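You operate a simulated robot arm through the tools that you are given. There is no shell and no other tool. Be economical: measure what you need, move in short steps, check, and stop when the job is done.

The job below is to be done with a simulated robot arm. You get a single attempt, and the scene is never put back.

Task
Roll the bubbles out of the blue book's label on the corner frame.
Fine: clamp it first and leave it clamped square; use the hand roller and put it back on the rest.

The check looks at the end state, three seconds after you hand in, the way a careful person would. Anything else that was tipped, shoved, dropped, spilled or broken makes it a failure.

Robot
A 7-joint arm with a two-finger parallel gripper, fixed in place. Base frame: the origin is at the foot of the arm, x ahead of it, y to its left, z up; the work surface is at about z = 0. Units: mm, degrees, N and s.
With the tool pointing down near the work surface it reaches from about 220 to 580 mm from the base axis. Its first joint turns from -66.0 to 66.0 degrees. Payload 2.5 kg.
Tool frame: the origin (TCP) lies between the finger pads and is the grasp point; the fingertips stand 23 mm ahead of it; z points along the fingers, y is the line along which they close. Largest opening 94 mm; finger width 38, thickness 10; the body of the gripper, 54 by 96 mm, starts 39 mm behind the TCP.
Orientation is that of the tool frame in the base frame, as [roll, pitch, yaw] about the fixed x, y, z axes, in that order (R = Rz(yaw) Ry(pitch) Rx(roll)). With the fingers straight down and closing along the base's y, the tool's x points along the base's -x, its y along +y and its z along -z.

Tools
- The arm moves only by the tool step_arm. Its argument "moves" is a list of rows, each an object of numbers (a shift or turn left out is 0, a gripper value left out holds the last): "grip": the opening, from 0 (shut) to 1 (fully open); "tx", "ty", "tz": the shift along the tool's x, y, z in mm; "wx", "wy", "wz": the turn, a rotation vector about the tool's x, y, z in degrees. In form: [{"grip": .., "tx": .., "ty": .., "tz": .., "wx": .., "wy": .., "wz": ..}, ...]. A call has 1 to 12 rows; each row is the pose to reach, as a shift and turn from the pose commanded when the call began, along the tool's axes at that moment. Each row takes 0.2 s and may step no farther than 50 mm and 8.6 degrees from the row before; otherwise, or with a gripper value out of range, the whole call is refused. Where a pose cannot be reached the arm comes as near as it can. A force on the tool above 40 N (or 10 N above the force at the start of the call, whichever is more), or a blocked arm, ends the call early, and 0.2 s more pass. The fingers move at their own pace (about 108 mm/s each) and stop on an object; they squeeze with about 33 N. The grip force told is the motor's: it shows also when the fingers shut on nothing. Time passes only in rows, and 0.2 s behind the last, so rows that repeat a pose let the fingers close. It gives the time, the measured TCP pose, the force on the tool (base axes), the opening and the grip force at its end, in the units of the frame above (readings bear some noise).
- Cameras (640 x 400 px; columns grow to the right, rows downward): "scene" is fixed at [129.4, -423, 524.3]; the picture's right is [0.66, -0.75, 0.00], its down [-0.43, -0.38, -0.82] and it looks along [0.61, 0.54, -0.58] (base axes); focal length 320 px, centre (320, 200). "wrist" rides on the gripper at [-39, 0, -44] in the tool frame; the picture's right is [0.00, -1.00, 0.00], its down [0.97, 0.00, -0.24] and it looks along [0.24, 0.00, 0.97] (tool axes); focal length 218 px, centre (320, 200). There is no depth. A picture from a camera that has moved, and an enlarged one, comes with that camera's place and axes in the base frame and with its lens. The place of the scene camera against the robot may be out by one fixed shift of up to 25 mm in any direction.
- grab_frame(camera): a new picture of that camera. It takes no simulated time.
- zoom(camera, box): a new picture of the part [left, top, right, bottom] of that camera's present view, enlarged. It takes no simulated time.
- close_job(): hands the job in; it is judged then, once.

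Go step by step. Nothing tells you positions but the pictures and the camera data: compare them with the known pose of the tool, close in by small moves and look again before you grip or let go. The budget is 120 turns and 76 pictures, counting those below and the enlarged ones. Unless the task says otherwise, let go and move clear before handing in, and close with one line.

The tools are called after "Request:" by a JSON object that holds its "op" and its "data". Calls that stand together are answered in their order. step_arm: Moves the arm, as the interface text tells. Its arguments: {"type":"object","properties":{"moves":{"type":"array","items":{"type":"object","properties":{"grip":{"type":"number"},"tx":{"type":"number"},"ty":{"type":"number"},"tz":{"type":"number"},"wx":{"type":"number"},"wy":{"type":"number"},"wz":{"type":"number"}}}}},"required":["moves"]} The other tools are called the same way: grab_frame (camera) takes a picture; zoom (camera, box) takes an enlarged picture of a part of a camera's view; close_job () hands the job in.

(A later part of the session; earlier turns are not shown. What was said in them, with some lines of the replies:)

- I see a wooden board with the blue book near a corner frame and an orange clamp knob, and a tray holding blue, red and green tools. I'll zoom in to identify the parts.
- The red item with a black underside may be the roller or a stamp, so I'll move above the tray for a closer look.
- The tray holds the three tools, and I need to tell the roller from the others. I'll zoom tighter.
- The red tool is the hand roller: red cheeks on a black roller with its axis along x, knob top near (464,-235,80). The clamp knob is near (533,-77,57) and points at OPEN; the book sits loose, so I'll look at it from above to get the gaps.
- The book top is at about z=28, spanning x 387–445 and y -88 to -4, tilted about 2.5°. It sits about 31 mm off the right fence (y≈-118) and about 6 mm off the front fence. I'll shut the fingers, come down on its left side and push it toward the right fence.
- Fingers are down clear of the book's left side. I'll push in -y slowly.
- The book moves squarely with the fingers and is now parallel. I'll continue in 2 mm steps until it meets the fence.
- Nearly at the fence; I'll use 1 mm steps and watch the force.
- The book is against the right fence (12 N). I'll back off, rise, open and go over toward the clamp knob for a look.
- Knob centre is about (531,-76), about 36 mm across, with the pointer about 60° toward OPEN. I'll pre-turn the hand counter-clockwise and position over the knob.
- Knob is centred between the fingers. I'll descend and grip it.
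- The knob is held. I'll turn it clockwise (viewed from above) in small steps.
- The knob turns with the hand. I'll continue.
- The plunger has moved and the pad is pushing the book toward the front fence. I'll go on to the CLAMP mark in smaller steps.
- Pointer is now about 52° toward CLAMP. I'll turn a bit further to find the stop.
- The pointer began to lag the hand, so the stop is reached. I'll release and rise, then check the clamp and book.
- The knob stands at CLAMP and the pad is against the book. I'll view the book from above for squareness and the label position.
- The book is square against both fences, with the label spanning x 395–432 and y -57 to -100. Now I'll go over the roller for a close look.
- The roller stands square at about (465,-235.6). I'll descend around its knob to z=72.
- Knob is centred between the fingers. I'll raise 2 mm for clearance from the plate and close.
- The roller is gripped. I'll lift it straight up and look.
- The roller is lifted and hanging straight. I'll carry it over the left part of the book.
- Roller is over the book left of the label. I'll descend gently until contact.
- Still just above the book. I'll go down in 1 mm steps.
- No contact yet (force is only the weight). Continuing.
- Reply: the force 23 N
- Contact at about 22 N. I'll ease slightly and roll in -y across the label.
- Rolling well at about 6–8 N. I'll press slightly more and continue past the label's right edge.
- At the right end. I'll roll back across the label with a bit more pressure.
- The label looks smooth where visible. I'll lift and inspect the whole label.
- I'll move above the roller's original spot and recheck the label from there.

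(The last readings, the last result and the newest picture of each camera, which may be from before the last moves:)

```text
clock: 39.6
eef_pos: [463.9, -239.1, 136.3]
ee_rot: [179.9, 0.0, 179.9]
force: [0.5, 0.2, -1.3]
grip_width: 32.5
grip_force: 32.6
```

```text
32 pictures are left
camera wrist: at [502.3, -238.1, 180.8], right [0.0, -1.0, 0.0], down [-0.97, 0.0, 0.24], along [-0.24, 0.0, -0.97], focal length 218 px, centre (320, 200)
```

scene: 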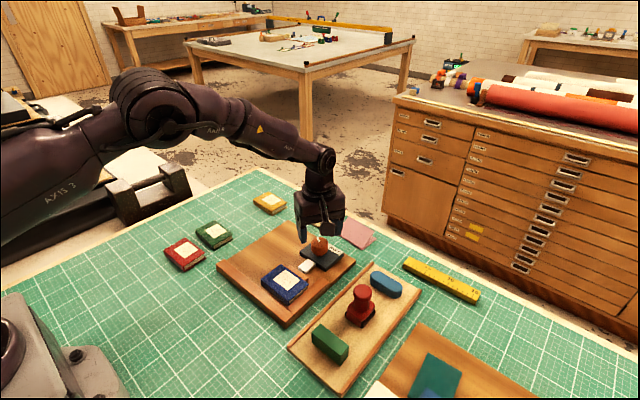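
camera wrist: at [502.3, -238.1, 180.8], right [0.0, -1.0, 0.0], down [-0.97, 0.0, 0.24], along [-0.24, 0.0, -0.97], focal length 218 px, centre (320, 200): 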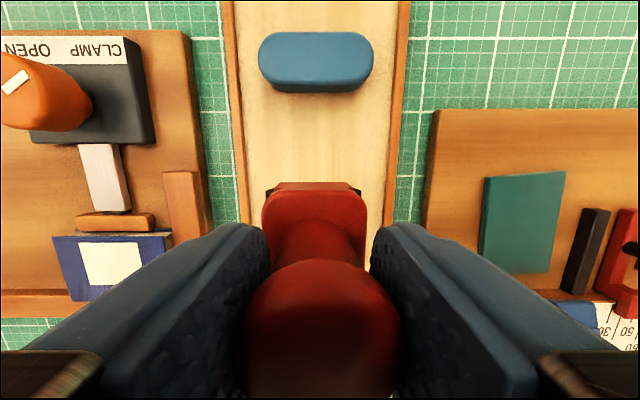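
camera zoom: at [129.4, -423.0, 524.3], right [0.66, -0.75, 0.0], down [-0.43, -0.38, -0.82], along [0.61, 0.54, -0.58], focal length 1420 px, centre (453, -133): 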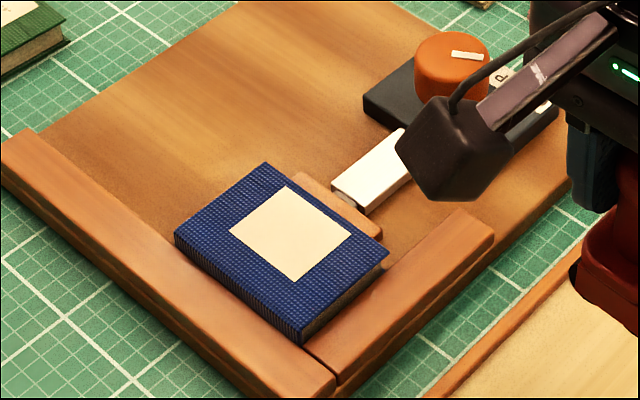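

The label is completely smooth and the book still square. I'll lower the roller onto its rest.

Request:
{"op": "step_arm", "data": {"moves": [{"tx": -0.5, "ty": 1.5, "tz": 25}, {"tx": -0.5, "ty": 1.5, "tz": 45}, {"tx": -0.5, "ty": 1.5, "tz": 55}, {"tx": -0.5, "ty": 1.5, "tz": 58}, {"tx": -0.5, "ty": 1.5, "tz": 59}]}}

Request:
{"op": "zoom", "data": {"camera": "scene", "box": [310, 240, 430, 350]}}

```text
clock: 40.8
eef_pos: [464.3, -236.3, 79.4]
ee_rot: [-180.0, 0.1, -179.9]
force: [-0.9, 0.2, -1.0]
grip_width: 33.0
grip_force: 33.6
```

```text
3.64 times, centred on (370, 295) of scene
camera zoom: at [129.4, -423.0, 524.3], right [0.66, -0.75, 0.0], down [-0.43, -0.38, -0.82], along [0.61, 0.54, -0.58], focal length 1162 px, centre (138, -146)
```

zoom: 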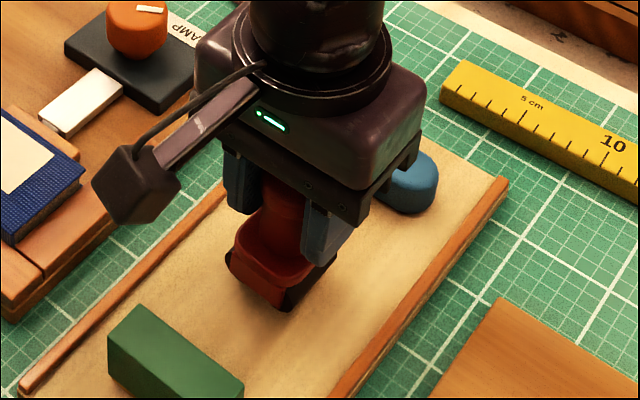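

Still slightly above the tray. I'll step down 1 mm at a time.

Request:
{"op": "step_arm", "data": {"moves": [{"tz": 1}, {"tz": 2}, {"tz": 3}]}}

```text
clock: 41.6
eef_pos: [465.2, -235.4, 76.7]
ee_rot: [-180.0, 0.1, -180.0]
force: [-0.5, 0.3, -2.2]
grip_width: 32.7
grip_force: 33.5
```

Request:
{"op": "step_arm", "data": {"moves": [{"tz": 0.7}, {"tz": 1.4}, {"tz": 2}]}}

```text
clock: 42.4
eef_pos: [464.2, -234.8, 73.5]
ee_rot: [-180.0, 0.0, 179.9]
force: [1.0, 0.1, -1.0]
grip_width: 32.7
grip_force: 33.3
```

Not in contact yet; the roller slid up slightly in the grip while pressing. Continuing gently.

Request:
{"op": "step_arm", "data": {"moves": [{"tz": 0.6}, {"tz": 1.2}, {"tz": 1.8}]}}

Request:
{"op": "zoom", "data": {"camera": "scene", "box": [330, 260, 410, 340]}}

```text
clock: 43.2
eef_pos: [465.1, -235.2, 73.1]
ee_rot: [-180.0, 0.0, 180.0]
force: [-4.4, 1.5, 10.8]
grip_width: 32.6
grip_force: 33.3
```

```text
5.00 times, centred on (370, 300) of scene
camera zoom: at [129.3, -423.0, 524.3], right [0.66, -0.75, 0.0], down [-0.43, -0.38, -0.82], along [0.61, 0.54, -0.58], focal length 1598 px, centre (70, -300)
```

zoom: 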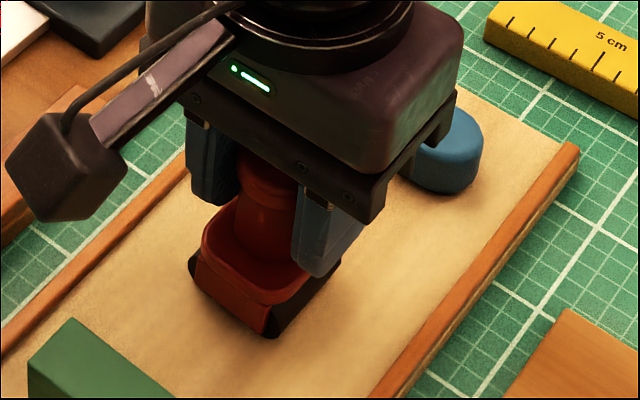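

The roller rests on the tray (11 N). I'll ease off, open and rise straight up.

Request:
{"op": "step_arm", "data": {"moves": [{"tz": -0.5}, {"tz": -0.5, "grip": 0.42}, {"tz": -0.5, "grip": 0.6}, {"tz": -0.5, "grip": 0.8}, {"tz": -0.5, "grip": 0.8}, {"tz": -15}, {"tz": -50}, {"tz": -95}, {"tz": -140}, {"tz": -140, "tx": 45}, {"tz": -140, "tx": 85}]}}

Request:
{"op": "grab_frame", "data": {"camera": "scene"}}

Request:
{"op": "zoom", "data": {"camera": "scene", "box": [330, 260, 410, 340]}}

Request:
{"op": "grab_frame", "data": {"camera": "wrist"}}

```text
clock: 45.6
eef_pos: [380.4, -234.7, 212.4]
ee_rot: [-180.0, 0.0, 180.0]
force: [-0.7, -0.3, -0.9]
grip_width: 75.1
grip_force: 0.1
```

```text
29 pictures are left
```

scene: 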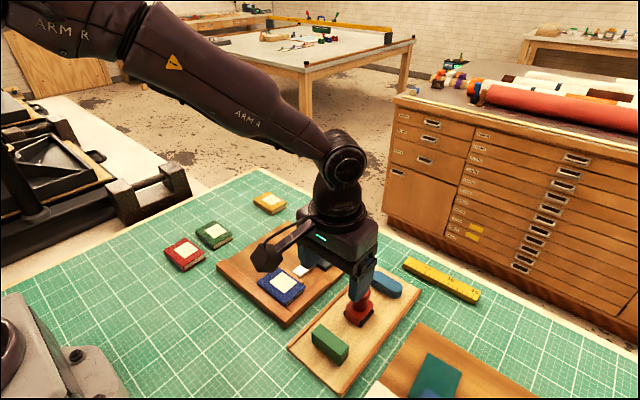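

```text
5.00 times, centred on (370, 300) of scene
camera zoom: at [129.4, -423.0, 524.3], right [0.66, -0.75, 0.0], down [-0.43, -0.38, -0.82], along [0.61, 0.54, -0.58], focal length 1598 px, centre (70, -300)
```

zoom: 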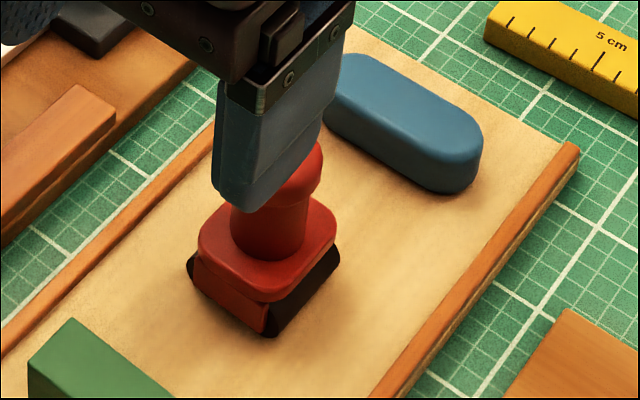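

```text
27 pictures are left
camera wrist: at [417.5, -235.5, 255.1], right [0.0, -1.0, 0.0], down [-0.97, 0.0, 0.24], along [-0.24, 0.0, -0.97], focal length 218 px, centre (320, 200)
```

wrist: 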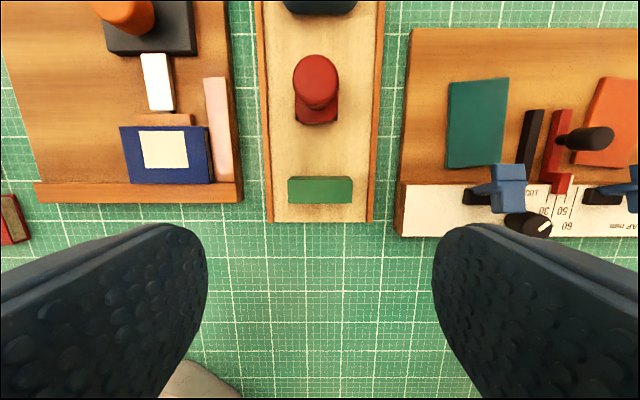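

The roller stands upright back on its rest, the label is smooth, the book is clamped square against both fences, and the arm is clear. I'm handing in.

Request:
{"op": "close_job", "data": {}}

```text
The job is handed in.
```

The blue book is clamped square in the corner frame, its label is rolled free of bubbles, and the hand roller is back on its rest.
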